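You operate a simulated robot arm through the tools that you are given. There is no shell and no other tool. Be economical: measure what you need, move in short steps, check, and stop when the job is done.

You are at the controls of a simulated two-armed robot. One attempt, no reset.

JOB
Take the brown lattice arc and leave it on top of the camera case. Then fetch the black roller from the middle shelf of the steel shelves and set it on the top of the orange cabinet. Then open the wooden table drawer, fetch the green safety glasses and set it in the inside of the wooden table drawer, then shut the drawer. Then fetch the purple cube marked "P-42" from the second shelf from the bottom of the steel shelves and set it on the red folder. Then open the bottom drawer of the measuring bench, take the black bush on the clear top of the long grey bench and put it away in the inside of the bottom drawer of the measuring bench, then shut the drawer. Then open the middle packing drawer. Keep to this order.

It is judged by the outcome, as a careful person would: the job done as asked, and still so three seconds after it is handed in. It fails if anything else is knocked over, pushed out of place, dropped, spilled or broken.

ROBOT AND FRAMES
Two 7-joint arms with fingered hands on one trunk, on a base that drives. Base frame: it is fixed to the floor where the robot stands at the start and does not move with it; the origin is under the middle of the robot, x ahead of it, y to its left, z up. Readings come in m, rad, newtons and seconds.
The left shoulder is at the start at [0.032, 0.182, 1.324], the right one opposite. With the tool pointing down near the work surface each hand reaches from about 0.1 to 0.32 m from the robot's upright axis, wherever it stands, measured 20 degrees to its own side. Places, roughly: black bush (2x2x3 cm) [-1.4, 4.2, 0.9]; black roller [0.75, 0, 1]; bottom drawer of the measuring bench [0.8, 2.8, 0.6]; brown lattice arc [0.5, 0.25, 1.25]; camera case [-1.5, 2.25, 1.25]; green safety glasses (15x4x5 cm) [0.6, -0.2, 0.9]; inside of the bottom drawer of the measuring bench [0.8, 2.9, 0.6]; inside of the wooden table drawer [-1.1, 0.9, 0.8]; middle packing drawer [0.3, 3.9, 0.4]; purple cube [0.5, 0.25, 0.5]; red folder [0.75, 0.5, 0.5]; top of the orange cabinet [1.1, -0.2, 0.9]; wooden table drawer [-1, 0.9, 0.8]. Payload 3.8 kg a hand.
Tool frame (each hand has its own): the origin (TCP) lies between the finger pads and is the grasp point; the fingertips stand 0.03 m ahead of it; z points along the fingers, y is the line along which they close. The gripper opens to 0.104 m. The gripper's body begins 0.035 m behind the TCP. The gripper is a hand of 4 fingers: y runs from the thumb to the fingers, the wrist lies at [-0.017, -0.104, -0.178] in the tool frame, and closing takes about 1.5 s.
Orientation is told as [roll, pitch, yaw] about the base's x, y, z axes, in that order, counted from this pose: with the fingers straight down and the wrist toward the robot, the tool's x, y and z point along [0, 1, 0], [1, 0, 0] and [0, 0, -1] of the base frame.

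CONTROLS
- The arms move only by the tool play_rows. It takes "left_series", "right_series" or both (then of equal length, played together; a hand with none holds still); each is a list of rows, each a list of 6 numbers: the shift along the base's x, y, z in m, then the turn, a rotation vector about the base's x, y, z in rad. In form: [[dx, dy, dz, wx, wy, wz], ...]. A call has 1 to 12 rows; each row shifts and turns the commanded pose from where the row before left it. "left_hand" and "right_hand" are, for a hand that has rows, the finger opening in m, from 0 to 0.104, set as the call begins (left out, the last holds). Rows are played at 5 a second. More than 0.05 m and 0.15 rad between two rows, or a gripper value outside its range, and nothing of the call is played. A pose out of reach is approached as far as the arm can. The call stops where the force on the tool passes 40 N (or 10 N more than at its start, if that is more) or the arm is blocked; 0.2 s more then pass. Each finger travels about 0.072 m/s and halts on what it meets, pressing with about 22 N; the grip force reading is that of the motor and also rises with nothing between the fingers. The clock runs only during rows and for 0.2 s after the last one: add rows that do not move to give the fingers time. It gives the time, the measured TCP pose, the force on the tool (base axes), the opening and the grip force at its end, in the units of the frame above (readings bear some noise), with the torque about the TCP (base axes, N m) and any sound that the robot's microphone picked up.
- Cameras (640 x 400 px; columns grow to the right, rows downward): "scene" is now at [0.0855, 0.0678, 1.5141]; the picture's right is [0.74, -0.67, 0.00], its down [-0.29, -0.32, -0.90] and it looks along [0.61, 0.67, -0.43] (base axes); focal length 214 px, centre (320, 200). "left" rides on the left gripper at [-0.066, -0.09, -0.126] in its tool frame; the picture's right is [-0.78, -0.30, 0.56], its down [0.57, -0.70, 0.42] and it looks along [0.26, 0.65, 0.71] (tool axes); focal length 275 px, centre (320, 200). "right" rides on the right gripper at [0.066, -0.09, -0.126] in its tool frame; the picture's right is [-0.78, 0.30, -0.56], its down [-0.57, -0.70, 0.42] and it looks along [-0.26, 0.65, 0.71] (tool axes); focal length 275 px, centre (320, 200). There is no depth. A picture from a camera that has moved, and an enlarged one, comes with that camera's place and axes in the base frame and with its lens.
- grab_frame(camera): a new picture of that camera. No time passes.
- slide_trunk(by): slides the trunk up (or, below 0, down) by that many m; the arms and the scene camera ride with it, the base frame stays. It gives what a move gives, with no picture.
- base_move(legs): drives the robot by 1 to 6 legs, each [ahead, left, turn to the left] in m, m and rad, along the robot's own axes; the way and the turn of a leg run together, so that a leg with both is an arc; at most 1.5 m and 3.142 rad a leg. The arms and the cameras ride along, it lands a little off, and it stops where it bumps. It gives what a move gives.
- curl_fingers(index, middle, ring, thumb_bend, thumb_turn, hand): sets how far each is bent, from 0 (flat) to 1 (curled in); at 0.3 the hand is open as for a grip, at 0.7 the pads meet at the TCP. One left out holds its place. A second passes; each finger stops where it meets its share of the squeeze, and holds until it gets a number again. A gripper value or a shape takes the hand back. It gives what a move gives, with no picture; readings hold the bend of each and the force on the fingers (four entries, about 0 where the hand has none), thumb and palm. thumb_turn goes from beside the hand (0) to across from the fingers (1), as for a grip.
- preshape(shape, hand): the hand has 4 fingers and takes this shape, open, in about a second: jaw (thumb against the fingers, like two jaws); tri (thumb and two fingers); tip (a fingertip pinch); poke (one finger out to press); point (the index stretched); flat (the hand flat); cup (the hand cupped); fist (a fist). The gripper value then closes the fingers along that shape, each until it touches; the sizes above hold for jaw. It gives what a move gives, with no picture.
- head_to(pan, tilt): turns the head with the scene camera to pan (to the left, within 1.501 rad either way) and tilt (down, from -0.506 to 1.204), counted from straight ahead of the robot. It gives what a move gives.
- close_up(camera, box): a new picture of the part [left, top, right, bottom] of that camera's present view, enlarged. No time passes.
- job_done(): hands the job in; it is judged then, once.

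Work in short steps. Places have to be worked out from the pictures, the camera data and where the tool is seen: move nearer, look again, correct. Check each grasp and each placing, and mend what went wrong. You have 217 turns and 212 pictures in all, those below and enlarged ones among them. Open the grippers and draw the arms clear of the work before you hand the job in, unless the task says otherwise; then end with one line.

The tools are called after "Emit:" by a JSON object that holds its "op" and its "data". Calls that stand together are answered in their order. play_rows: Moves the arms, as the interface text tells. Its arguments: {"type":"object","properties":{"left_series":{"type":"array","items":{"type":"array","items":{"type":"number"}}},"left_hand":{"type":"number"},"right_series":{"type":"array","items":{"type":"array","items":{"type":"number"}}},"right_hand":{"type":"number"}},"required":[]} The other tools are called the same way: slide_trunk (by) slides the trunk up or down; preshape (shape, hand) gives the hand a shape; curl_fingers (index, middle, ring, thumb_bend, thumb_turn, hand) moves the fingers one by one; base_move (legs) drives the base; head_to (pan, tilt) turns the head that bears the scene camera; grab_frame (camera) takes a picture; close_up (camera, box) takes an enlarged picture of a part of a camera's view; job_done () hands the job in.

At the start:

```text
time_s: 0.0
left_eef_pos: [0.3405, 0.4897, 1.5509]
left_tool_rot: [-0.001, 0.001, 0.0]
left_force: [0.3, 0.5, 0.2]
left_wrist_torque: [0.0, 0.02, -0.01]
left_finger_gap: 0.1035
left_grasp_force: 0.1
left_shape: jaw
left_bend: [0.3, 0.3, 0.3, 0.3, 0.97]
left_finger forces: [0.0, 0.1, 0.0, 0.0, 0.1, 0.1]
right_eef_pos: [0.2957, 0.0437, 1.5949]
right_tool_rot: [0.0, 0.001, 0.001]
right_force: [-0.9, 0.2, 0.3]
right_wrist_torque: [0.04, 0.04, 0.0]
right_finger_gap: 0.1037
right_grasp_force: 0.1
right_shape: jaw
right_bend: [0.3, 0.3, 0.3, 0.3, 0.97]
right_finger forces: [0.1, 0.0, 0.0, 0.0, 0.0, 0.0]
trunk travel left (down, up): [-0.475, 0.281]
robot x, y, heading: [0.0039, 0.0012, 0.004]
head pan, tilt: [0.836, 0.44]
```

scene: 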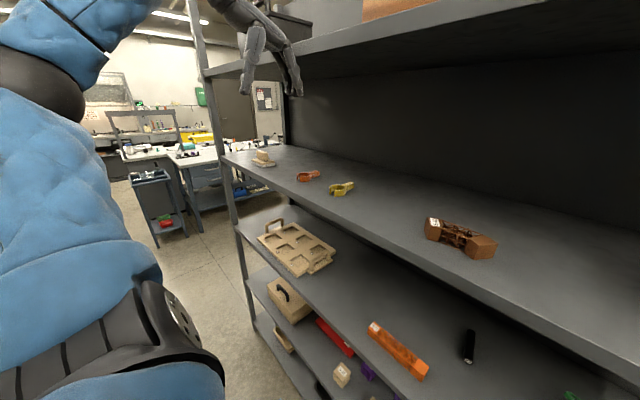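
right: 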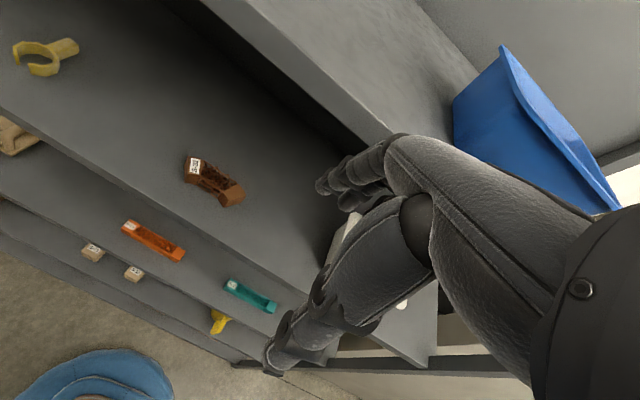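
left: 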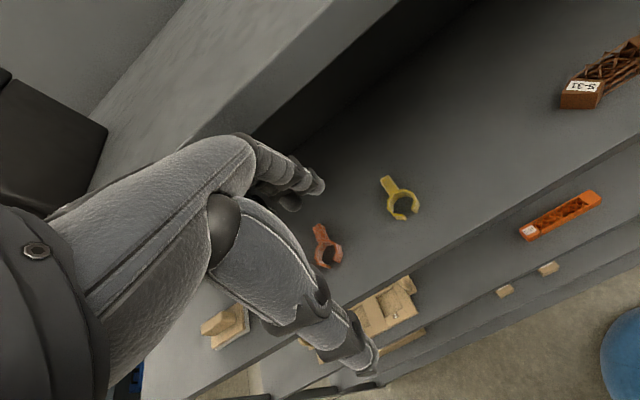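

The arc is seen near (0.48, 0.15, 1.29) on a shelf, standing under another shelf. I take a closer look and also survey other parts by turning the head.

Emit:
{"op": "close_up", "data": {"camera": "scene", "box": [380, 190, 540, 290]}}

Emit:
{"op": "head_to", "data": {"pan": 0.0, "tilt": 0.6}}

Emit:
{"op": "grab_frame", "data": {"camera": "scene"}}

Emit:
{"op": "head_to", "data": {"pan": 1.5, "tilt": 0.3}}

Emit:
{"op": "grab_frame", "data": {"camera": "scene"}}

Emit:
{"op": "head_to", "data": {"pan": -1.2, "tilt": 0.4}}

Emit:
{"op": "grab_frame", "data": {"camera": "scene"}}

```text
4.00 times, centred on (460, 240) of scene
camera zoom: at [0.0855, 0.0678, 1.5141], right [0.74, -0.67, 0.0], down [-0.29, -0.32, -0.9], along [0.61, 0.67, -0.43], focal length 858 px, centre (-240, 40)
```

zoom: 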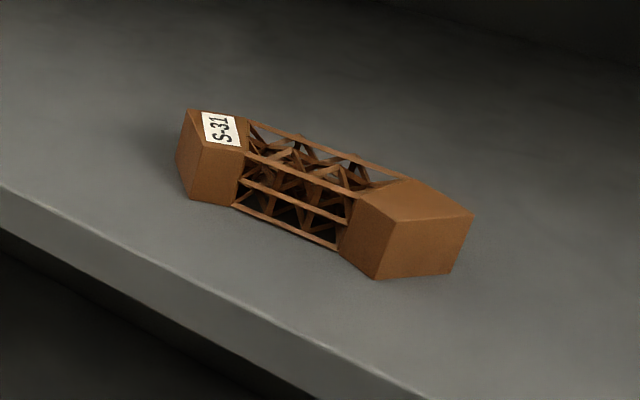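

```text
time_s: 1.2
left_eef_pos: [0.341, 0.489, 1.5511]
left_tool_rot: [0.0, -0.003, 0.001]
left_force: [-0.4, 0.0, 0.5]
left_wrist_torque: [-0.04, -0.01, 0.01]
left_finger_gap: 0.1039
left_grasp_force: 0.1
left_shape: jaw
left_bend: [0.3, 0.3, 0.3, 0.3, 0.97]
left_finger forces: [0.0, 0.1, 0.0, 0.1, 0.0, 0.0]
right_eef_pos: [0.2949, 0.0431, 1.5944]
right_tool_rot: [-0.002, 0.0, 0.0]
right_force: [-0.7, -0.5, 0.7]
right_wrist_torque: [0.02, 0.0, 0.01]
right_finger_gap: 0.1035
right_grasp_force: 0.0
right_shape: jaw
right_bend: [0.3, 0.3, 0.3, 0.3, 0.97]
right_finger forces: [0.1, 0.0, 0.0, 0.0, 0.0, 0.0]
trunk travel left (down, up): [-0.475, 0.281]
robot x, y, heading: [0.0006, 0.0002, 0.001]
head pan, tilt: [0.0, 0.6]
```

```text
207 pictures are left
camera scene: at [0.1123, -0.0005, 1.4997], right [0.0, -1.0, 0.0], down [-0.56, 0.0, -0.83], along [0.83, 0.0, -0.56], focal length 214 px, centre (320, 200)
```

scene: 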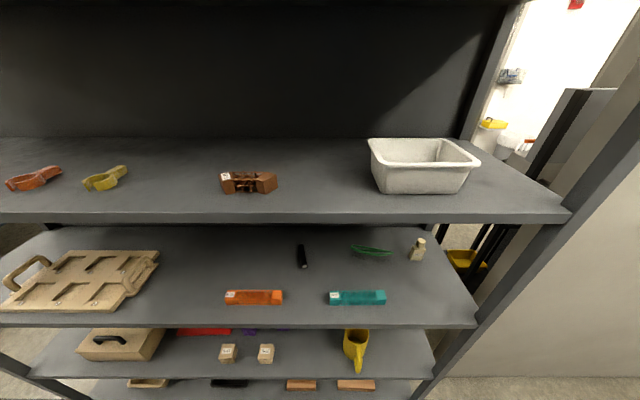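

```text
time_s: 2.8
left_eef_pos: [0.3393, 0.49, 1.5502]
left_tool_rot: [0.001, 0.001, 0.0]
left_force: [0.1, -0.3, -0.5]
left_wrist_torque: [-0.01, -0.03, 0.0]
left_finger_gap: 0.1035
left_grasp_force: 0.1
left_shape: jaw
left_bend: [0.3, 0.3, 0.3, 0.3, 0.97]
left_finger forces: [0.1, 0.0, 0.0, 0.1, 0.1, 0.1]
right_eef_pos: [0.2958, 0.043, 1.5942]
right_tool_rot: [0.0, 0.0, 0.001]
right_force: [0.2, -0.1, 0.7]
right_wrist_torque: [0.01, -0.02, -0.03]
right_finger_gap: 0.1039
right_grasp_force: 0.0
right_shape: jaw
right_bend: [0.3, 0.3, 0.3, 0.3, 0.97]
right_finger forces: [0.0, 0.1, 0.0, 0.0, 0.0, 0.0]
trunk travel left (down, up): [-0.475, 0.281]
robot x, y, heading: [0.0, -0.002, -0.007]
head pan, tilt: [1.499, 0.3]
```

```text
206 pictures are left
camera scene: at [0.0306, 0.0926, 1.5272], right [1.0, -0.07, 0.0], down [-0.02, -0.3, -0.96], along [0.07, 0.95, -0.3], focal length 214 px, centre (320, 200)
```

scene: 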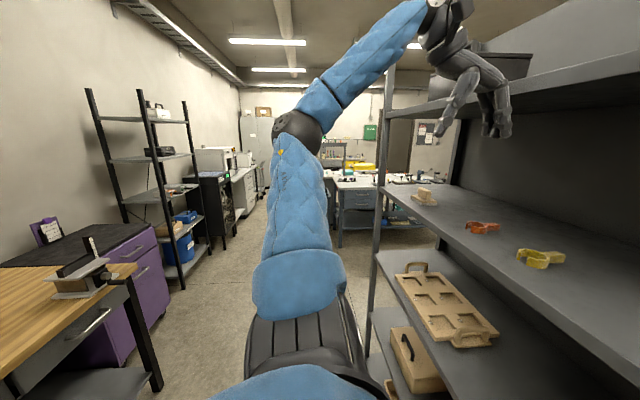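

```text
time_s: 5.2
left_eef_pos: [0.3412, 0.4888, 1.552]
left_tool_rot: [-0.002, -0.001, 0.0]
left_force: [0.4, 0.5, 0.4]
left_wrist_torque: [0.0, -0.01, -0.03]
left_finger_gap: 0.1038
left_grasp_force: 0.2
left_shape: jaw
left_bend: [0.3, 0.3, 0.3, 0.3, 0.97]
left_finger forces: [0.0, 0.0, 0.0, 0.0, 0.1, 0.0]
right_eef_pos: [0.2954, 0.0423, 1.595]
right_tool_rot: [0.001, 0.0, 0.0]
right_force: [-0.3, 0.0, 0.1]
right_wrist_torque: [0.02, 0.0, 0.0]
right_finger_gap: 0.1035
right_grasp_force: 0.1
right_shape: jaw
right_bend: [0.3, 0.3, 0.3, 0.3, 0.97]
right_finger forces: [0.0, 0.2, 0.1, 0.0, 0.0, 0.1]
trunk travel left (down, up): [-0.475, 0.281]
robot x, y, heading: [-0.0005, 0.0016, -0.001]
head pan, tilt: [-1.201, 0.4]
```

```text
205 pictures are left
camera scene: at [0.0574, -0.0869, 1.5179], right [-0.93, -0.36, 0.0], down [-0.14, 0.36, -0.92], along [0.33, -0.86, -0.39], focal length 214 px, centre (320, 200)
```

scene: 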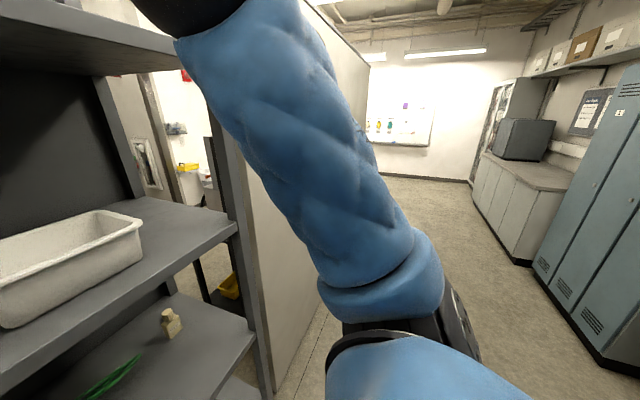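

The arc is about 10 cm long, along y, near (0.49, 0.14). I take it with the left hand from the front: first move the right hand out of the way and bring the left hand down in front of the shelf.

Emit:
{"op": "play_rows", "data": {"left_series": [[0, -0.04, -0.03, 0, 0, 0], [0, -0.045, -0.02, 0, 0, 0], [0, -0.045, -0.02, 0, 0, 0], [0, -0.045, -0.02, 0, 0, 0], [0, -0.045, -0.01, 0, 0, 0], [0, -0.045, -0.01, 0, 0, 0], [0, -0.045, -0.01, 0, 0, 0]], "right_series": [[0, -0.045, 0, 0, 0, 0], [0, -0.045, 0, 0, 0, 0], [0, -0.045, 0, 0, 0, 0], [0, -0.045, 0, 0, 0, 0], [0, -0.045, 0, 0, 0, 0], [0, -0.045, 0, 0, 0, 0], [0, 0, 0, 0, 0, 0]]}}

Emit:
{"op": "head_to", "data": {"pan": 0.0, "tilt": 0.35}}

Emit:
{"op": "grab_frame", "data": {"camera": "scene"}}

Emit:
{"op": "grab_frame", "data": {"camera": "left"}}

```text
time_s: 6.8
left_eef_pos: [0.3416, 0.1778, 1.4293]
left_tool_rot: [0.0, 0.002, 0.003]
left_force: [-0.1, 0.4, 0.2]
left_wrist_torque: [-0.03, 0.01, 0.02]
left_finger_gap: 0.1038
left_grasp_force: 0.0
left_shape: jaw
left_bend: [0.3, 0.3, 0.3, 0.3, 0.97]
left_finger forces: [0.0, 0.0, 0.0, 0.0, 0.0, 0.0]
right_eef_pos: [0.2946, -0.2281, 1.5946]
right_tool_rot: [-0.001, -0.001, -0.001]
right_force: [0.8, 0.4, 0.1]
right_wrist_torque: [-0.01, 0.03, 0.01]
right_finger_gap: 0.1037
right_grasp_force: 0.1
right_shape: jaw
right_bend: [0.3, 0.3, 0.3, 0.3, 0.97]
right_finger forces: [0.0, 0.0, 0.1, 0.1, 0.0, 0.1]
trunk travel left (down, up): [-0.475, 0.281]
robot x, y, heading: [0.0024, 0.0012, -0.001]
head pan, tilt: [-1.201, 0.4]
```

```text
time_s: 8.2
left_eef_pos: [0.3403, 0.1781, 1.4304]
left_tool_rot: [0.0, 0.0, 0.0]
left_force: [-1.2, 0.5, -0.7]
left_wrist_torque: [0.02, 0.01, 0.01]
left_finger_gap: 0.1038
left_grasp_force: 0.1
left_shape: jaw
left_bend: [0.3, 0.3, 0.3, 0.3, 0.97]
left_finger forces: [0.0, 0.0, 0.0, 0.1, 0.0, 0.0]
right_eef_pos: [0.2932, -0.2271, 1.5977]
right_tool_rot: [0.0, 0.001, -0.001]
right_force: [-0.1, 0.1, 0.4]
right_wrist_torque: [-0.01, 0.02, -0.03]
right_finger_gap: 0.1037
right_grasp_force: 0.0
right_shape: jaw
right_bend: [0.3, 0.3, 0.3, 0.3, 0.97]
right_finger forces: [0.1, 0.0, 0.0, 0.1, 0.0, 0.1]
trunk travel left (down, up): [-0.475, 0.281]
robot x, y, heading: [0.0021, 0.0005, -0.001]
head pan, tilt: [0.0, 0.351]
```

```text
204 pictures are left
camera scene: at [0.117, -0.0009, 1.5224], right [0.0, -1.0, 0.0], down [-0.34, 0.0, -0.94], along [0.94, 0.0, -0.34], focal length 214 px, centre (320, 200)
```

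scene: 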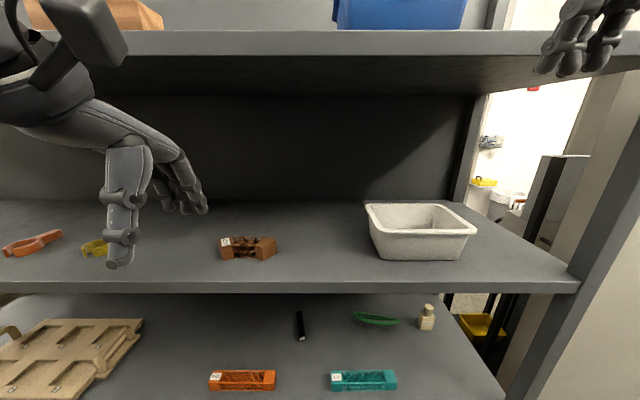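

```text
203 pictures are left
camera left: at [0.2508, 0.1133, 1.5549], right [-0.3, -0.78, -0.56], down [-0.7, 0.57, -0.42], along [0.65, 0.27, -0.71], focal length 275 px, centre (320, 200)
```

left: 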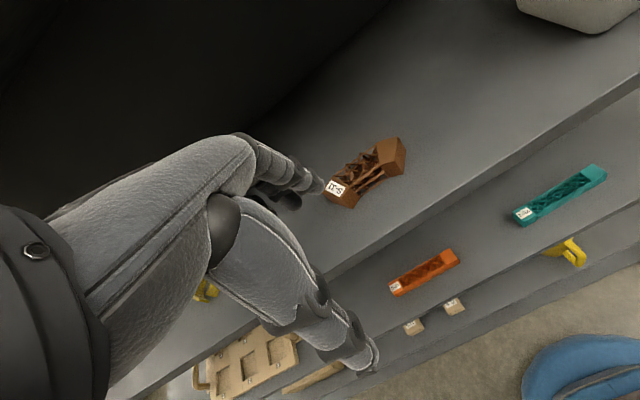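

Arc centre triangulates to about (0.471, 0.137, 1.30), shelf top ≈1.275, upper shelf underside ≈1.59. I go in tilted forward to keep the wrist low, stopping above the arc.

Emit:
{"op": "play_rows", "data": {"left_series": [[0, -0.02, -0.02, 0, -0.1, 0], [0, -0.02, -0.02, 0, -0.1, 0], [0, 0, 0, 0, -0.1, 0], [0.035, 0, 0, 0, 0, 0], [0.035, 0, 0, 0, 0, 0], [0.03, 0, 0, 0, 0, 0], [0.03, 0, 0, 0, 0, 0]]}}

Emit:
{"op": "grab_frame", "data": {"camera": "scene"}}

Emit:
{"op": "grab_frame", "data": {"camera": "left"}}

```text
time_s: 9.8
left_eef_pos: [0.4724, 0.1393, 1.3886]
left_tool_rot: [0.0, -0.299, 0.0]
left_force: [0.1, 0.9, -0.2]
left_wrist_torque: [-0.02, 0.04, 0.03]
left_finger_gap: 0.1037
left_grasp_force: 0.1
left_shape: jaw
left_bend: [0.3, 0.3, 0.3, 0.3, 0.97]
left_finger forces: [0.0, 0.0, 0.0, 0.0, 0.0, 0.0]
right_eef_pos: [0.2967, -0.2274, 1.5957]
right_tool_rot: [0.003, 0.001, -0.001]
right_force: [-0.4, -0.2, -0.7]
right_wrist_torque: [-0.02, 0.0, 0.0]
right_finger_gap: 0.1038
right_grasp_force: 0.0
right_shape: jaw
right_bend: [0.3, 0.3, 0.3, 0.3, 0.97]
right_finger forces: [0.1, 0.1, 0.0, 0.0, 0.0, 0.0]
trunk travel left (down, up): [-0.475, 0.281]
robot x, y, heading: [-0.0002, 0.0017, 0.002]
head pan, tilt: [0.0, 0.351]
```

```text
202 pictures are left
camera scene: at [0.1193, -0.0007, 1.5222], right [0.0, -1.0, 0.0], down [-0.35, 0.0, -0.94], along [0.94, 0.0, -0.35], focal length 214 px, centre (320, 200)
```

scene: 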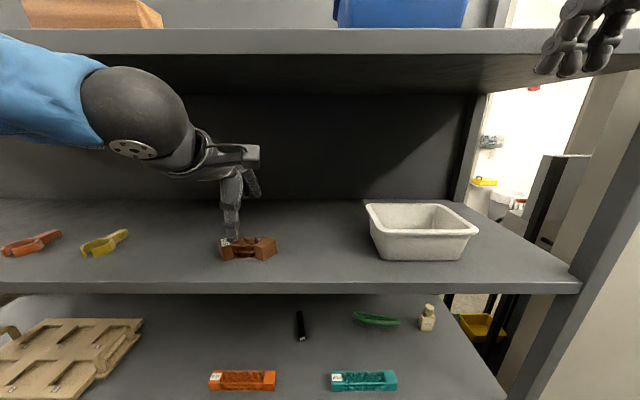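

```text
201 pictures are left
camera left: at [0.3486, 0.074, 1.4831], right [-0.12, -0.78, -0.62], down [-0.55, 0.57, -0.61], along [0.83, 0.27, -0.49], focal length 275 px, centre (320, 200)
```

left: 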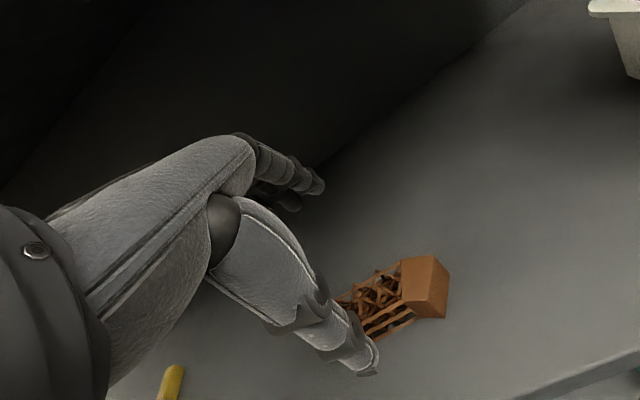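

The TCP sits over the arc's middle (y≈0.137). I now turn upright while descending to grasp height.

Emit:
{"op": "play_rows", "data": {"left_series": [[0, 0, 0, 0, 0.1, 0], [0, 0, -0.01, 0, 0.1, 0], [0, 0, -0.015, 0, 0.1, 0], [0, 0, -0.015, 0, 0, 0], [0, 0, -0.015, 0, 0, 0], [0, 0, -0.01, 0, 0, 0], [0, 0, -0.008, 0, 0, 0]]}}

Emit:
{"op": "grab_frame", "data": {"camera": "scene"}}

Emit:
{"op": "grab_frame", "data": {"camera": "left"}}

```text
time_s: 11.4
left_eef_pos: [0.47, 0.139, 1.3177]
left_tool_rot: [0.0, 0.0, -0.001]
left_force: [-0.1, -1.0, 0.0]
left_wrist_torque: [0.01, 0.01, 0.01]
left_finger_gap: 0.104
left_grasp_force: 0.1
left_shape: jaw
left_bend: [0.3, 0.3, 0.3, 0.3, 0.97]
left_finger forces: [0.0, 0.0, 0.0, 0.0, 0.0, 0.0]
right_eef_pos: [0.2935, -0.2272, 1.5967]
right_tool_rot: [-0.002, 0.0, 0.0]
right_force: [-0.1, 0.2, -0.2]
right_wrist_torque: [0.03, 0.01, -0.02]
right_finger_gap: 0.1037
right_grasp_force: 0.1
right_shape: jaw
right_bend: [0.3, 0.3, 0.3, 0.3, 0.97]
right_finger forces: [0.0, 0.0, 0.0, 0.0, 0.0, 0.0]
trunk travel left (down, up): [-0.475, 0.281]
robot x, y, heading: [0.0032, -0.0033, -0.001]
head pan, tilt: [0.0, 0.351]
```

```text
200 pictures are left
camera scene: at [0.1171, -0.0007, 1.5224], right [0.0, -1.0, 0.0], down [-0.34, 0.0, -0.94], along [0.94, 0.0, -0.34], focal length 214 px, centre (320, 200)
```

scene: 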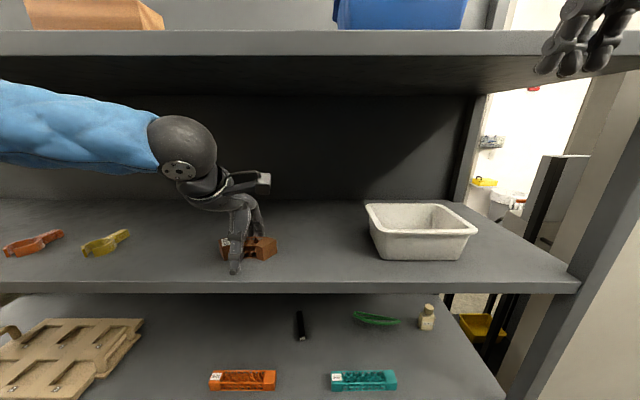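

```text
199 pictures are left
camera left: at [0.3804, 0.0743, 1.4425], right [-0.3, -0.78, -0.56], down [-0.7, 0.57, -0.42], along [0.65, 0.27, -0.71], focal length 275 px, centre (320, 200)
```

left: 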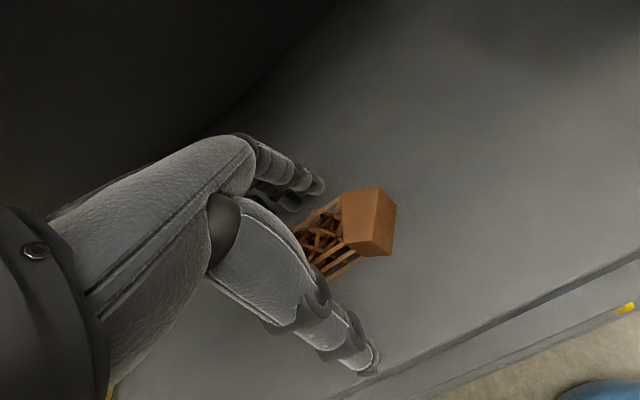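

The arc lies between thumb and fingers. I lower a few mm and close the hand.

Emit:
{"op": "play_rows", "data": {"left_series": [[0, -0.004, -0.005, 0, 0, 0], [0, 0, 0, 0, 0, 0], [0, 0, 0, 0, 0, 0], [0, 0, 0, 0, 0, 0], [0, 0, 0, 0, 0, 0], [0, 0, 0, 0, 0, 0], [0, 0, 0, 0, 0, 0], [0, 0, 0, 0, 0, 0]], "left_hand": 0.0}}

Emit:
{"op": "grab_frame", "data": {"camera": "left"}}

```text
time_s: 13.2
left_eef_pos: [0.471, 0.1342, 1.3135]
left_tool_rot: [0.001, 0.0, -0.001]
left_force: [-0.3, -0.6, 0.4]
left_wrist_torque: [0.0, 0.01, -0.02]
left_finger_gap: 0.0304
left_grasp_force: 22.4
left_shape: jaw
left_bend: [0.74, 0.54, 0.56, 0.74, 1.0]
left_finger forces: [11.4, 5.9, 2.6, 0.0, 19.7, 0.0]
right_eef_pos: [0.2946, -0.227, 1.5968]
right_tool_rot: [-0.001, 0.0, 0.001]
right_force: [0.3, 0.0, 0.3]
right_wrist_torque: [0.02, 0.0, 0.0]
right_finger_gap: 0.1037
right_grasp_force: 0.0
right_shape: jaw
right_bend: [0.3, 0.3, 0.3, 0.3, 0.97]
right_finger forces: [0.1, 0.0, 0.0, 0.0, 0.1, 0.0]
trunk travel left (down, up): [-0.475, 0.281]
robot x, y, heading: [-0.0013, -0.001, -0.003]
head pan, tilt: [0.0, 0.351]
```

```text
198 pictures are left
camera left: at [0.3802, 0.0696, 1.4382], right [-0.3, -0.78, -0.56], down [-0.7, 0.57, -0.42], along [0.65, 0.27, -0.71], focal length 275 px, centre (320, 200)
```

left: 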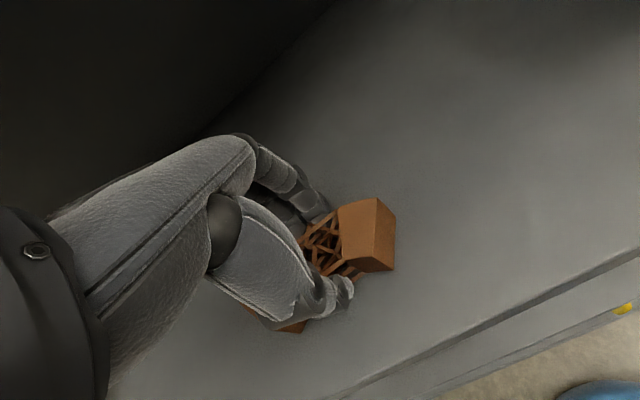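

Gripped firmly (22 N, gap 3 cm). Lift a little, tilt forward slightly, and withdraw out of the shelf.

Emit:
{"op": "play_rows", "data": {"left_series": [[0, 0, 0.02, 0, 0, 0], [0, 0, 0.02, 0, 0, 0], [-0.04, 0, 0.01, 0, 0, 0], [-0.04, 0, 0, 0, 0, 0], [-0.04, 0, 0, 0, 0, 0], [-0.04, 0, 0, 0, 0, 0], [-0.04, 0.0, 0, 0, 0, 0], [-0.02, 0.0, 0, 0, 0, 0]]}}

Emit:
{"op": "grab_frame", "data": {"camera": "left"}}

Emit:
{"op": "grab_frame", "data": {"camera": "scene"}}

```text
time_s: 15.0
left_eef_pos: [0.2508, 0.1352, 1.3613]
left_tool_rot: [0.0, 0.002, 0.001]
left_force: [0.0, -0.1, 0.8]
left_wrist_torque: [0.0, -0.01, -0.02]
left_finger_gap: 0.0303
left_grasp_force: 22.3
left_shape: jaw
left_bend: [0.74, 0.55, 0.56, 0.74, 1.0]
left_finger forces: [11.3, 6.0, 2.6, 0.0, 19.9, 0.1]
right_eef_pos: [0.2922, -0.2261, 1.5956]
right_tool_rot: [0.001, 0.001, 0.001]
right_force: [-0.9, 0.4, 0.8]
right_wrist_torque: [-0.02, 0.01, 0.01]
right_finger_gap: 0.1036
right_grasp_force: 0.1
right_shape: jaw
right_bend: [0.3, 0.3, 0.3, 0.3, 0.97]
right_finger forces: [0.0, 0.0, 0.0, 0.0, 0.0, 0.0]
trunk travel left (down, up): [-0.475, 0.281]
robot x, y, heading: [0.001, 0.003, 0.0]
head pan, tilt: [0.0, 0.351]
```

```text
197 pictures are left
camera left: at [0.1595, 0.0704, 1.4864], right [-0.3, -0.78, -0.56], down [-0.7, 0.57, -0.42], along [0.65, 0.27, -0.71], focal length 275 px, centre (320, 200)
```

left: 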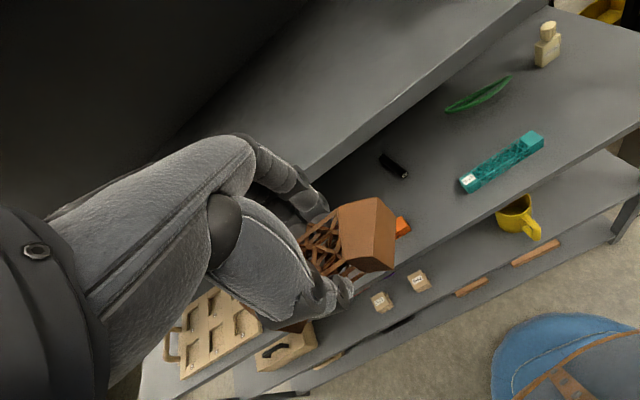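

```text
196 pictures are left
camera scene: at [0.1165, -0.0006, 1.5225], right [0.0, -1.0, 0.0], down [-0.34, 0.0, -0.94], along [0.94, 0.0, -0.34], focal length 214 px, centre (320, 200)
```

scene: 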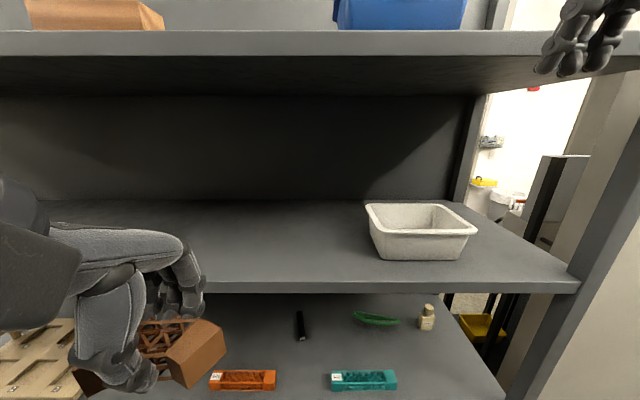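

Arc held. Now drive: back off, turn left, and go along the aisle to look for the camera case.

Emit:
{"op": "base_move", "data": {"legs": [[-0.2, 0, 0], [0, 0, 1.57], [1.2, 0.2, 0], [0.5, 0, 0.6]]}}

Emit:
{"op": "head_to", "data": {"pan": 0.3, "tilt": 0.2}}

Emit:
{"op": "grab_frame", "data": {"camera": "scene"}}

```text
time_s: 28.7
left_eef_pos: [-0.8267, 1.7952, 1.3621]
left_tool_rot: [0.001, 0.0, 2.196]
left_force: [-0.4, 0.5, -0.4]
left_wrist_torque: [0.01, -0.04, 0.0]
left_finger_gap: 0.0301
left_grasp_force: 22.0
left_shape: jaw
left_bend: [0.74, 0.55, 0.56, 0.74, 1.0]
left_finger forces: [11.2, 5.9, 2.6, 0.1, 19.7, 0.1]
right_eef_pos: [-0.5574, 2.0433, 1.597]
right_tool_rot: [0.001, 0.001, 2.194]
right_force: [-0.7, -0.1, 0.5]
right_wrist_torque: [0.03, -0.04, 0.0]
right_finger_gap: 0.1035
right_grasp_force: 0.0
right_shape: jaw
right_bend: [0.3, 0.3, 0.3, 0.3, 0.97]
right_finger forces: [0.0, 0.1, 0.0, 0.0, 0.1, 0.1]
trunk travel left (down, up): [-0.475, 0.281]
robot x, y, heading: [-0.5683, 1.6727, 2.197]
head pan, tilt: [0.0, 0.351]
```

```text
time_s: 29.5
left_eef_pos: [-0.8258, 1.796, 1.3619]
left_tool_rot: [0.0, 0.0, 2.194]
left_force: [-0.5, -0.3, -0.9]
left_wrist_torque: [0.02, 0.01, 0.0]
left_finger_gap: 0.0302
left_grasp_force: 21.7
left_shape: jaw
left_bend: [0.74, 0.55, 0.56, 0.74, 1.0]
left_finger forces: [11.3, 5.9, 2.6, 0.0, 19.5, 0.1]
right_eef_pos: [-0.5568, 2.0424, 1.5971]
right_tool_rot: [-0.002, -0.001, 2.195]
right_force: [-0.4, 0.5, 0.3]
right_wrist_torque: [0.01, 0.01, 0.0]
right_finger_gap: 0.1035
right_grasp_force: 0.0
right_shape: jaw
right_bend: [0.3, 0.3, 0.3, 0.3, 0.97]
right_finger forces: [0.0, 0.1, 0.0, 0.1, 0.1, 0.1]
trunk travel left (down, up): [-0.475, 0.281]
robot x, y, heading: [-0.5711, 1.6737, 2.191]
head pan, tilt: [0.3, 0.201]
```

```text
195 pictures are left
camera scene: at [-0.6597, 1.7473, 1.5365], right [0.6, 0.8, 0.0], down [0.16, -0.12, -0.98], along [-0.78, 0.59, -0.2], focal length 214 px, centre (320, 200)
```

scene: 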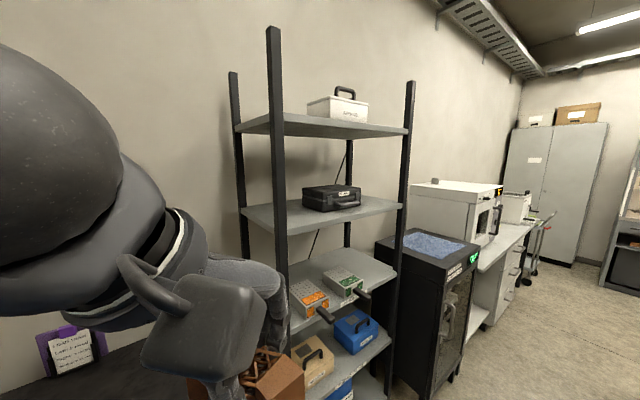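

Emit:
{"op": "close_up", "data": {"camera": "scene", "box": [220, 80, 420, 220]}}

```text
2.86 times, centred on (320, 150) of scene
camera zoom: at [-0.6597, 1.7473, 1.5365], right [0.6, 0.8, 0.0], down [0.16, -0.12, -0.98], along [-0.78, 0.59, -0.2], focal length 613 px, centre (320, 343)
```

zoom: 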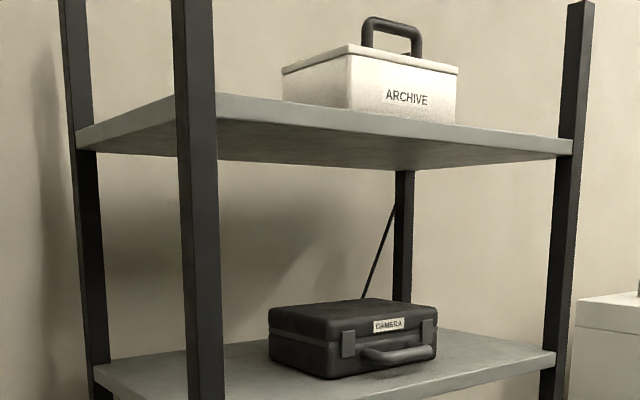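

The black "CAMERA" case is on the rack's second shelf. I drive to face the rack squarely and look again for triangulation.

Emit:
{"op": "base_move", "data": {"legs": [[0.639, -0.362, 0], [0, 0, 0.947]]}}

Emit:
{"op": "head_to", "data": {"pan": 0.0, "tilt": 0.2}}

Emit:
{"op": "grab_frame", "data": {"camera": "scene"}}

Emit:
{"op": "grab_frame", "data": {"camera": "left"}}

```text
time_s: 35.9
left_eef_pos: [-0.904, 2.2599, 1.3614]
left_tool_rot: [-0.001, 0.0, -3.124]
left_force: [0.0, 0.0, 0.0]
left_wrist_torque: [0.0, 0.05, -0.01]
left_finger_gap: 0.0299
left_grasp_force: 22.2
left_shape: jaw
left_bend: [0.74, 0.55, 0.56, 0.74, 1.0]
left_finger forces: [11.3, 5.8, 2.6, 0.0, 19.6, 0.0]
right_eef_pos: [-0.9559, 2.6218, 1.596]
right_tool_rot: [0.002, -0.001, -3.123]
right_force: [-0.7, -0.1, 0.1]
right_wrist_torque: [0.03, 0.0, -0.01]
right_finger_gap: 0.1033
right_grasp_force: 0.1
right_shape: jaw
right_bend: [0.3, 0.3, 0.3, 0.3, 0.97]
right_finger forces: [0.0, 0.0, 0.0, 0.1, 0.0, 0.0]
trunk travel left (down, up): [-0.475, 0.281]
robot x, y, heading: [-0.6597, 2.3985, -3.123]
head pan, tilt: [0.3, 0.201]
```

```text
time_s: 36.7
left_eef_pos: [-0.904, 2.2603, 1.3621]
left_tool_rot: [-0.002, 0.0, -3.121]
left_force: [0.6, -1.0, 0.2]
left_wrist_torque: [0.01, -0.03, 0.0]
left_finger_gap: 0.0302
left_grasp_force: 22.0
left_shape: jaw
left_bend: [0.74, 0.55, 0.56, 0.74, 1.0]
left_finger forces: [11.2, 5.8, 2.6, 0.1, 19.5, 0.0]
right_eef_pos: [-0.9541, 2.6224, 1.5964]
right_tool_rot: [0.0, 0.0, -3.121]
right_force: [0.0, 0.4, -0.2]
right_wrist_torque: [0.01, 0.01, 0.02]
right_finger_gap: 0.1039
right_grasp_force: 0.0
right_shape: jaw
right_bend: [0.3, 0.3, 0.3, 0.3, 0.97]
right_finger forces: [0.0, 0.1, 0.0, 0.1, 0.0, 0.0]
trunk travel left (down, up): [-0.475, 0.281]
robot x, y, heading: [-0.6583, 2.401, -3.122]
head pan, tilt: [0.0, 0.201]
```

```text
193 pictures are left
camera scene: at [-0.7756, 2.3969, 1.5365], right [-0.02, 1.0, 0.0], down [0.2, 0.0, -0.98], along [-0.98, -0.02, -0.2], focal length 214 px, centre (320, 200)
```

scene: 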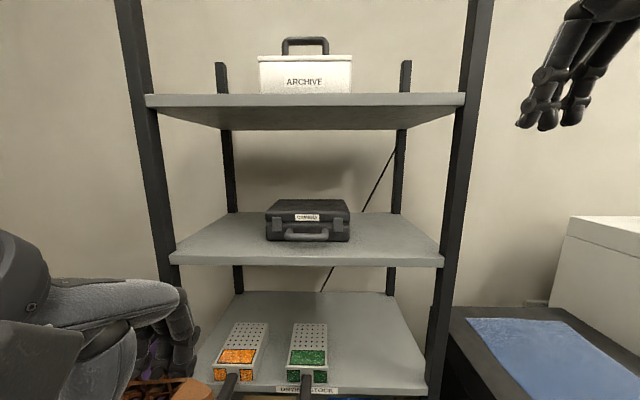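

```text
192 pictures are left
camera left: at [-0.8164, 2.328, 1.4864], right [0.28, 0.78, -0.56], down [0.71, -0.56, -0.42], along [-0.64, -0.28, -0.71], focal length 275 px, centre (320, 200)
```

left: 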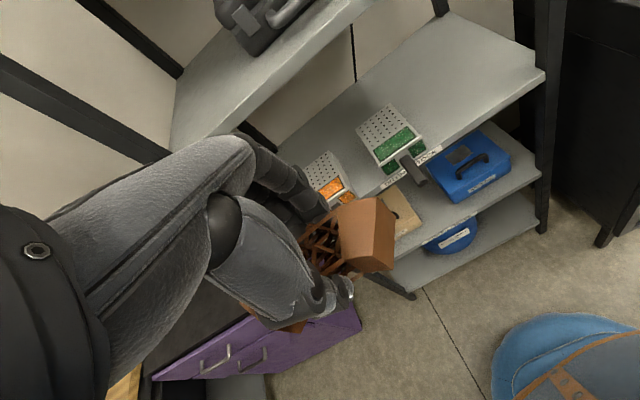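

Triangulated: case front x≈-1.30, top z≈1.40, spans y 2.25–2.46; upper shelf underside ≈1.63, front edge ≈-1.22. I'll raise and tilt the left hand, retract the right, and drive closer.

Emit:
{"op": "play_rows", "data": {"left_series": [[0, 0, 0.04, 0, 0.1, 0], [0, 0, 0.04, 0, 0.1, 0], [0, 0, 0.03, 0, 0.1, 0], [0, 0, 0.01, 0, 0.1, 0]], "right_series": [[0.035, 0, 0, 0, 0, 0], [0.035, 0, 0, 0, 0, 0], [0.035, 0, 0, 0, 0, 0], [0, 0, 0, 0, 0, 0]]}}

Emit:
{"op": "base_move", "data": {"legs": [[0, -0.09, -0.018], [0.16, 0, 0]]}}

Emit:
{"op": "grab_frame", "data": {"camera": "scene"}}

Emit:
{"op": "grab_frame", "data": {"camera": "left"}}

```text
time_s: 37.4
left_eef_pos: [-0.9071, 2.2541, 1.4408]
left_tool_rot: [0.011, -0.199, -3.11]
left_force: [-9.9, 2.4, -7.8]
left_wrist_torque: [-0.9, -0.14, 1.13]
left_finger_gap: 0.0301
left_grasp_force: 21.3
left_shape: jaw
left_bend: [0.74, 0.55, 0.57, 0.74, 1.0]
left_finger forces: [11.2, 5.8, 2.6, 0.0, 19.5, 0.1]
right_eef_pos: [-0.8816, 2.6175, 1.5947]
right_tool_rot: [0.001, -0.002, -3.12]
right_force: [0.3, 0.1, 0.3]
right_wrist_torque: [-0.01, -0.01, 0.02]
right_finger_gap: 0.1036
right_grasp_force: 0.0
right_shape: jaw
right_bend: [0.3, 0.3, 0.3, 0.3, 0.97]
right_finger forces: [0.0, 0.0, 0.1, 0.1, 0.0, 0.2]
right hand out of reach, approached as far as the arm can: row 3
trunk travel left (down, up): [-0.475, 0.281]
robot x, y, heading: [-0.6593, 2.4009, -3.12]
head pan, tilt: [0.0, 0.201]
stopped in row 3 (left hand): the force on the tool passed its limit at 54 N (the readings are from after the stop); the commanded pose is now the measured one
```

```text
time_s: 39.5
left_eef_pos: [-1.0687, 2.3504, 1.4418]
left_tool_rot: [0.008, -0.201, -3.13]
left_force: [-24.9, -6.0, -7.6]
left_wrist_torque: [0.17, -1.95, 0.98]
left_finger_gap: 0.03
left_grasp_force: 22.1
left_shape: jaw
left_bend: [0.74, 0.55, 0.57, 0.74, 1.0]
left_finger forces: [11.2, 5.8, 2.7, 0.0, 19.7, 0.0]
right_eef_pos: [-1.0379, 2.7141, 1.5933]
right_tool_rot: [0.003, -0.001, -3.142]
right_force: [-0.2, -0.1, -1.0]
right_wrist_torque: [-0.01, 0.03, 0.03]
right_finger_gap: 0.1038
right_grasp_force: 0.1
right_shape: jaw
right_bend: [0.3, 0.3, 0.3, 0.3, 0.97]
right_finger forces: [0.0, 0.0, 0.0, 0.0, 0.0, 0.0]
trunk travel left (down, up): [-0.475, 0.281]
robot x, y, heading: [-0.8153, 2.4927, 3.142]
head pan, tilt: [0.0, 0.201]
```

```text
191 pictures are left
camera scene: at [-0.9348, 2.4889, 1.5386], right [-0.02, 1.0, 0.0], down [0.18, 0.0, -0.98], along [-0.98, -0.02, -0.18], focal length 214 px, centre (320, 200)
```

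scene: 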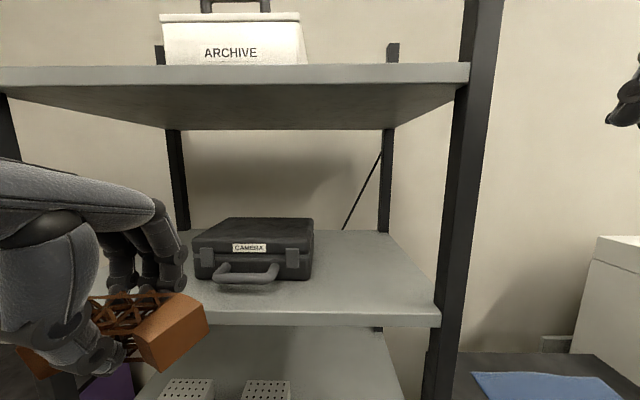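

```text
190 pictures are left
camera left: at [-0.9568, 2.4193, 1.5457], right [0.17, 0.77, -0.61], down [0.61, -0.57, -0.55], along [-0.77, -0.28, -0.57], focal length 275 px, centre (320, 200)
```

left: 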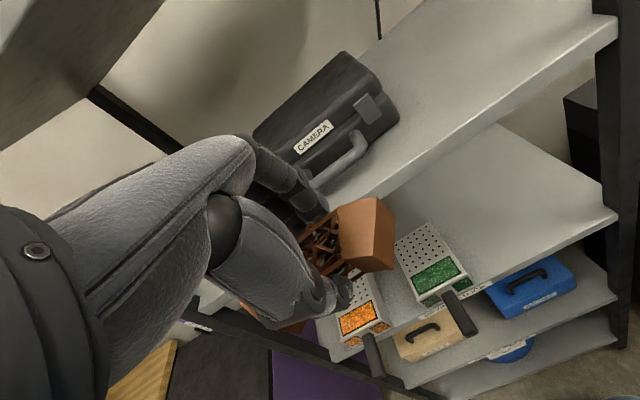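

The stall was likely the wrist against the robot's own chest; the arc is still held. I move the hand forward away from the body, then raise and tilt.

Emit:
{"op": "play_rows", "data": {"left_series": [[-0.04, 0, 0, 0, 0, 0], [-0.04, 0, 0.015, 0, 0, 0], [-0.02, 0.005, 0.02, 0, 0.1, 0], [0, 0, 0.0, 0, 0.1, 0]]}}

Emit:
{"op": "grab_frame", "data": {"camera": "scene"}}

```text
time_s: 40.5
left_eef_pos: [-1.1681, 2.3549, 1.4755]
left_tool_rot: [0.005, -0.407, -3.13]
left_force: [-0.4, -0.6, -0.3]
left_wrist_torque: [-0.03, -0.04, -0.03]
left_finger_gap: 0.03
left_grasp_force: 21.7
left_shape: jaw
left_bend: [0.74, 0.55, 0.57, 0.74, 1.0]
left_finger forces: [11.2, 5.8, 2.7, 0.1, 19.8, 0.0]
right_eef_pos: [-1.035, 2.7142, 1.5957]
right_tool_rot: [0.0, -0.004, -3.141]
right_force: [0.3, -0.9, 0.2]
right_wrist_torque: [-0.01, 0.01, 0.04]
right_finger_gap: 0.1037
right_grasp_force: 0.0
right_shape: jaw
right_bend: [0.3, 0.3, 0.3, 0.3, 0.97]
right_finger forces: [0.0, 0.0, 0.1, 0.0, 0.1, 0.2]
trunk travel left (down, up): [-0.475, 0.281]
robot x, y, heading: [-0.8095, 2.4906, 3.141]
head pan, tilt: [0.0, 0.201]
```

```text
189 pictures are left
camera scene: at [-0.9337, 2.4904, 1.5365], right [0.0, 1.0, 0.0], down [0.2, 0.0, -0.98], along [-0.98, 0.0, -0.2], focal length 214 px, centre (320, 200)
```

scene: 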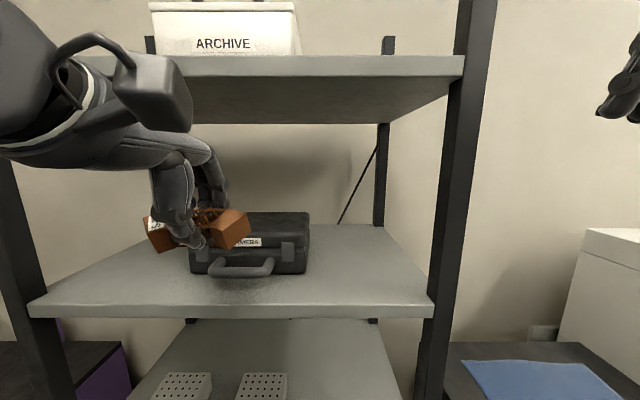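

Clear of contact. Advance into the bay above the case with clearance.

Emit:
{"op": "play_rows", "data": {"left_series": [[-0.04, 0, 0, 0, 0, 0], [-0.04, 0, 0, 0, 0, 0], [-0.04, 0, 0, 0, 0, 0], [-0.04, 0, 0, 0, 0, 0], [-0.015, 0, 0, 0, 0, 0]]}}

Emit:
{"op": "grab_frame", "data": {"camera": "scene"}}

Emit:
{"op": "grab_frame", "data": {"camera": "left"}}

```text
time_s: 41.7
left_eef_pos: [-1.3422, 2.3529, 1.4764]
left_tool_rot: [0.007, -0.404, -3.129]
left_force: [0.6, 0.7, -1.0]
left_wrist_torque: [0.0, 0.04, -0.03]
left_finger_gap: 0.03
left_grasp_force: 21.7
left_shape: jaw
left_bend: [0.74, 0.55, 0.57, 0.74, 1.0]
left_finger forces: [11.2, 5.8, 2.7, 0.0, 19.8, 0.1]
right_eef_pos: [-1.0369, 2.7142, 1.5952]
right_tool_rot: [0.002, -0.004, -3.142]
right_force: [-0.1, 0.1, 0.6]
right_wrist_torque: [-0.01, -0.01, -0.01]
right_finger_gap: 0.104
right_grasp_force: 0.1
right_shape: jaw
right_bend: [0.3, 0.3, 0.3, 0.3, 0.97]
right_finger forces: [0.1, 0.0, 0.0, 0.0, 0.0, 0.0]
trunk travel left (down, up): [-0.475, 0.281]
robot x, y, heading: [-0.822, 2.4898, 3.139]
head pan, tilt: [0.0, 0.201]
```

```text
188 pictures are left
camera scene: at [-0.9342, 2.4906, 1.5365], right [0.0, 1.0, 0.0], down [0.2, 0.0, -0.98], along [-0.98, 0.0, -0.2], focal length 214 px, centre (320, 200)
```

scene: 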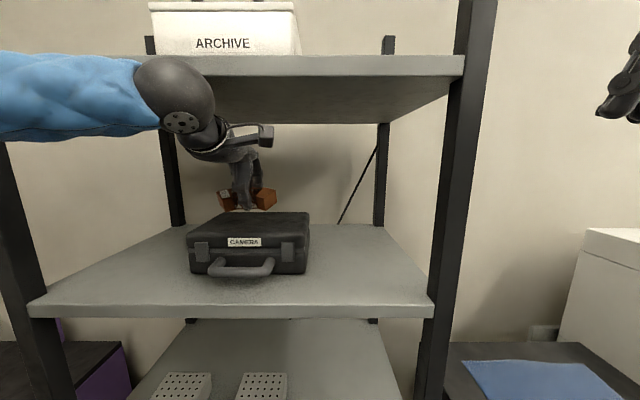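

```text
187 pictures are left
camera left: at [-1.2126, 2.4232, 1.5558], right [0.04, 0.77, -0.63], down [0.49, -0.57, -0.66], along [-0.87, -0.28, -0.4], focal length 275 px, centre (320, 200)
```

left: 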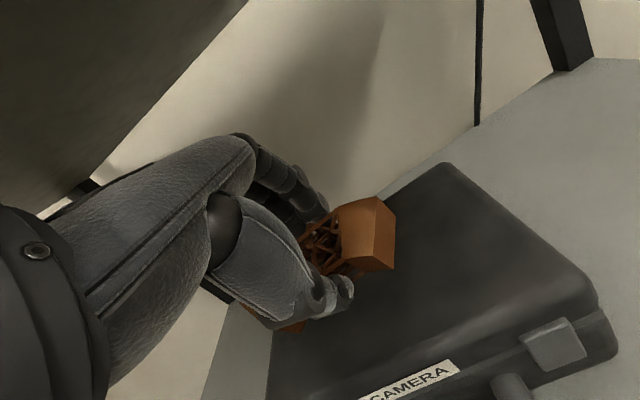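

The arc hovers above the case's middle. I lower it near the surface while reducing tilt slightly.

Emit:
{"op": "play_rows", "data": {"left_series": [[0, 0.003, -0.01, 0, 0, 0], [-0.005, 0, -0.01, 0, -0.05, 0], [-0.005, 0, -0.007, 0, -0.05, 0]]}}

Emit:
{"op": "close_up", "data": {"camera": "scene", "box": [160, 60, 320, 300]}}

Emit:
{"op": "grab_frame", "data": {"camera": "left"}}

```text
time_s: 42.5
left_eef_pos: [-1.3554, 2.3571, 1.4487]
left_tool_rot: [0.007, -0.299, -3.129]
left_force: [-1.2, 0.2, -0.4]
left_wrist_torque: [-0.01, -0.01, 0.0]
left_finger_gap: 0.0296
left_grasp_force: 22.4
left_shape: jaw
left_bend: [0.74, 0.55, 0.57, 0.74, 1.0]
left_finger forces: [11.2, 5.8, 2.6, 0.1, 19.8, 0.1]
right_eef_pos: [-1.0387, 2.7136, 1.594]
right_tool_rot: [0.0, -0.001, -3.142]
right_force: [-0.1, -1.3, -0.3]
right_wrist_torque: [-0.01, 0.0, -0.01]
right_finger_gap: 0.1037
right_grasp_force: 0.1
right_shape: jaw
right_bend: [0.3, 0.3, 0.3, 0.3, 0.97]
right_finger forces: [0.1, 0.0, 0.1, 0.0, 0.0, 0.0]
trunk travel left (down, up): [-0.475, 0.281]
robot x, y, heading: [-0.8151, 2.4888, 3.143]
head pan, tilt: [0.0, 0.201]
```

```text
1.67 times, centred on (240, 180) of scene
camera zoom: at [-0.9363, 2.4903, 1.5363], right [0.0, 1.0, 0.0], down [0.2, 0.0, -0.98], along [-0.98, 0.0, -0.2], focal length 358 px, centre (453, 233)
```

zoom: 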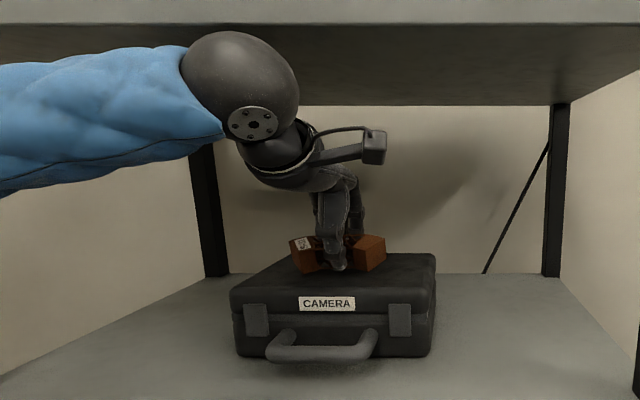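

```text
185 pictures are left
camera left: at [-1.234, 2.4259, 1.5405], right [0.11, 0.77, -0.63], down [0.55, -0.57, -0.61], along [-0.83, -0.28, -0.49], focal length 275 px, centre (320, 200)
```

left: 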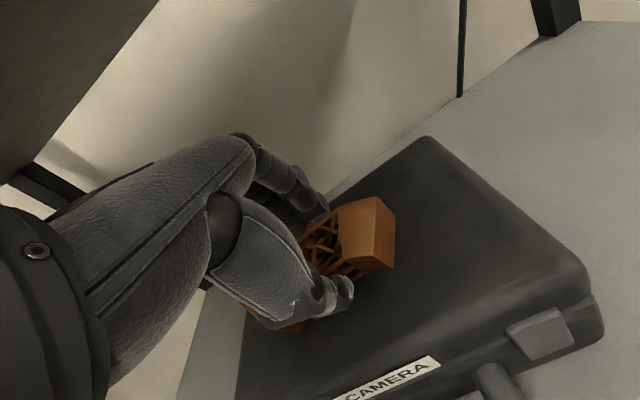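

Almost on the case. Lower gently in tiny steps until contact.

Emit:
{"op": "play_rows", "data": {"left_series": [[0.005, 0, -0.003, 0, 0, 0], [0, 0, -0.003, 0, 0, 0], [0, 0, -0.002, 0, 0, 0]]}}

Emit:
{"op": "close_up", "data": {"camera": "left", "box": [220, 150, 460, 350]}}

```text
time_s: 43.3
left_eef_pos: [-1.3472, 2.3587, 1.4429]
left_tool_rot: [0.008, -0.305, -3.126]
left_force: [-0.8, -0.3, 5.7]
left_wrist_torque: [-0.06, -0.02, 0.0]
left_finger_gap: 0.0305
left_grasp_force: 21.6
left_shape: jaw
left_bend: [0.74, 0.55, 0.56, 0.74, 1.0]
left_finger forces: [12.6, 7.3, 3.5, 0.0, 20.9, 0.0]
right_eef_pos: [-1.0346, 2.7145, 1.5953]
right_tool_rot: [0.003, -0.002, -3.141]
right_force: [0.6, 0.0, 0.2]
right_wrist_torque: [-0.01, 0.0, 0.02]
right_finger_gap: 0.1039
right_grasp_force: 0.1
right_shape: jaw
right_bend: [0.3, 0.3, 0.3, 0.3, 0.97]
right_finger forces: [0.0, 0.1, 0.0, 0.1, 0.1, 0.0]
trunk travel left (down, up): [-0.475, 0.281]
robot x, y, heading: [-0.814, 2.4888, 3.14]
head pan, tilt: [0.0, 0.201]
```

```text
2.00 times, centred on (340, 250) of left
camera zoom: at [-1.226, 2.4275, 1.5352], right [0.1, 0.77, -0.63], down [0.55, -0.57, -0.61], along [-0.83, -0.28, -0.48], focal length 551 px, centre (280, 100)
```

zoom: 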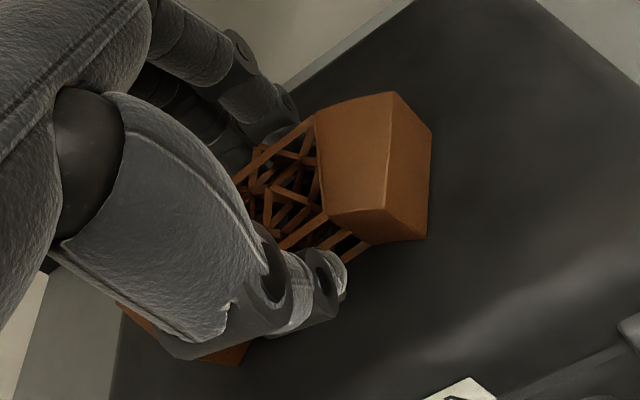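

Contact felt (≈6 N). I open a little to let the arc settle flat.

Emit:
{"op": "play_rows", "data": {"left_series": [[0, 0, 0, 0, 0, 0], [0, 0, 0, 0, 0, 0], [0, 0, 0, 0, 0, 0]], "left_hand": 0.05}}

Emit:
{"op": "close_up", "data": {"camera": "left", "box": [220, 150, 460, 350]}}

```text
time_s: 44.1
left_eef_pos: [-1.348, 2.3578, 1.4437]
left_tool_rot: [0.008, -0.303, -3.129]
left_force: [-2.2, 0.1, 7.0]
left_wrist_torque: [0.01, -0.08, -0.01]
left_finger_gap: 0.0467
left_grasp_force: 0.1
left_shape: jaw
left_bend: [0.74, 0.45, 0.42, 0.74, 1.0]
left_finger forces: [0.1, 0.0, 0.0, 0.0, 6.8, 0.0]
right_eef_pos: [-1.0361, 2.7141, 1.5945]
right_tool_rot: [0.002, -0.003, -3.141]
right_force: [0.4, -0.3, 1.1]
right_wrist_torque: [0.0, 0.01, -0.03]
right_finger_gap: 0.1036
right_grasp_force: 0.0
right_shape: jaw
right_bend: [0.3, 0.3, 0.3, 0.3, 0.97]
right_finger forces: [0.0, 0.1, 0.1, 0.1, 0.0, 0.0]
trunk travel left (down, up): [-0.475, 0.281]
robot x, y, heading: [-0.8124, 2.4944, 3.143]
head pan, tilt: [0.0, 0.201]
```

```text
2.00 times, centred on (340, 250) of left
camera zoom: at [-1.226, 2.4277, 1.5348], right [0.1, 0.77, -0.63], down [0.55, -0.57, -0.61], along [-0.83, -0.28, -0.48], focal length 551 px, centre (280, 100)
```

zoom: 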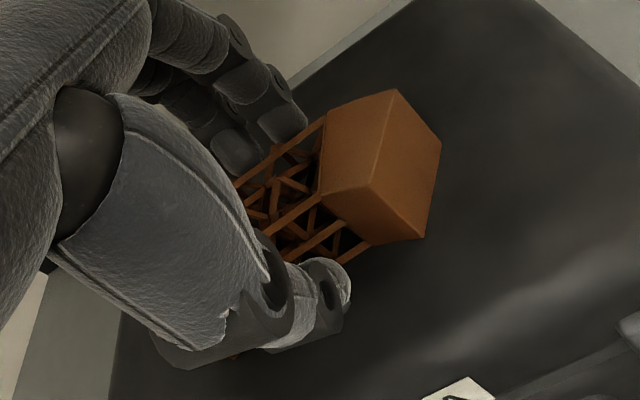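

Arc has settled flat. Open fully, lifting slightly so the thumb comes off.

Emit:
{"op": "play_rows", "data": {"left_series": [[0.003, 0, 0.003, 0, 0, 0], [0, 0, 0, 0, 0, 0], [0, 0, 0, 0, 0, 0], [0, 0, 0, 0, 0, 0], [0, 0, 0, 0, 0, 0]], "left_hand": 0.104}}

Emit:
{"op": "close_up", "data": {"camera": "left", "box": [220, 150, 460, 350]}}

```text
time_s: 45.3
left_eef_pos: [-1.3451, 2.3601, 1.4489]
left_tool_rot: [0.005, -0.312, -3.128]
left_force: [-8.5, -0.5, 35.1]
left_wrist_torque: [0.15, -0.97, 0.05]
left_finger_gap: 0.097
left_grasp_force: 0.1
left_shape: jaw
left_bend: [0.3, 0.3, 0.3, 0.42, 0.99]
left_finger forces: [0.0, 0.0, 0.1, 0.0, 34.9, 0.0]
right_eef_pos: [-1.0334, 2.7157, 1.5951]
right_tool_rot: [0.002, -0.003, -3.142]
right_force: [-0.3, 0.0, -0.2]
right_wrist_torque: [0.01, 0.0, -0.02]
right_finger_gap: 0.1037
right_grasp_force: 0.1
right_shape: jaw
right_bend: [0.3, 0.3, 0.3, 0.3, 0.97]
right_finger forces: [0.1, 0.0, 0.0, 0.0, 0.1, 0.0]
trunk travel left (down, up): [-0.475, 0.281]
robot x, y, heading: [-0.813, 2.4917, 3.142]
head pan, tilt: [0.0, 0.201]
```

```text
2.00 times, centred on (340, 250) of left
camera zoom: at [-1.2223, 2.4285, 1.5405], right [0.1, 0.77, -0.63], down [0.55, -0.57, -0.62], along [-0.83, -0.28, -0.48], focal length 551 px, centre (280, 100)
```

zoom: 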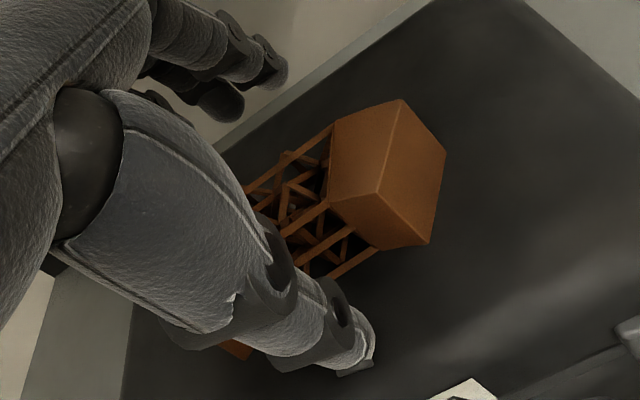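

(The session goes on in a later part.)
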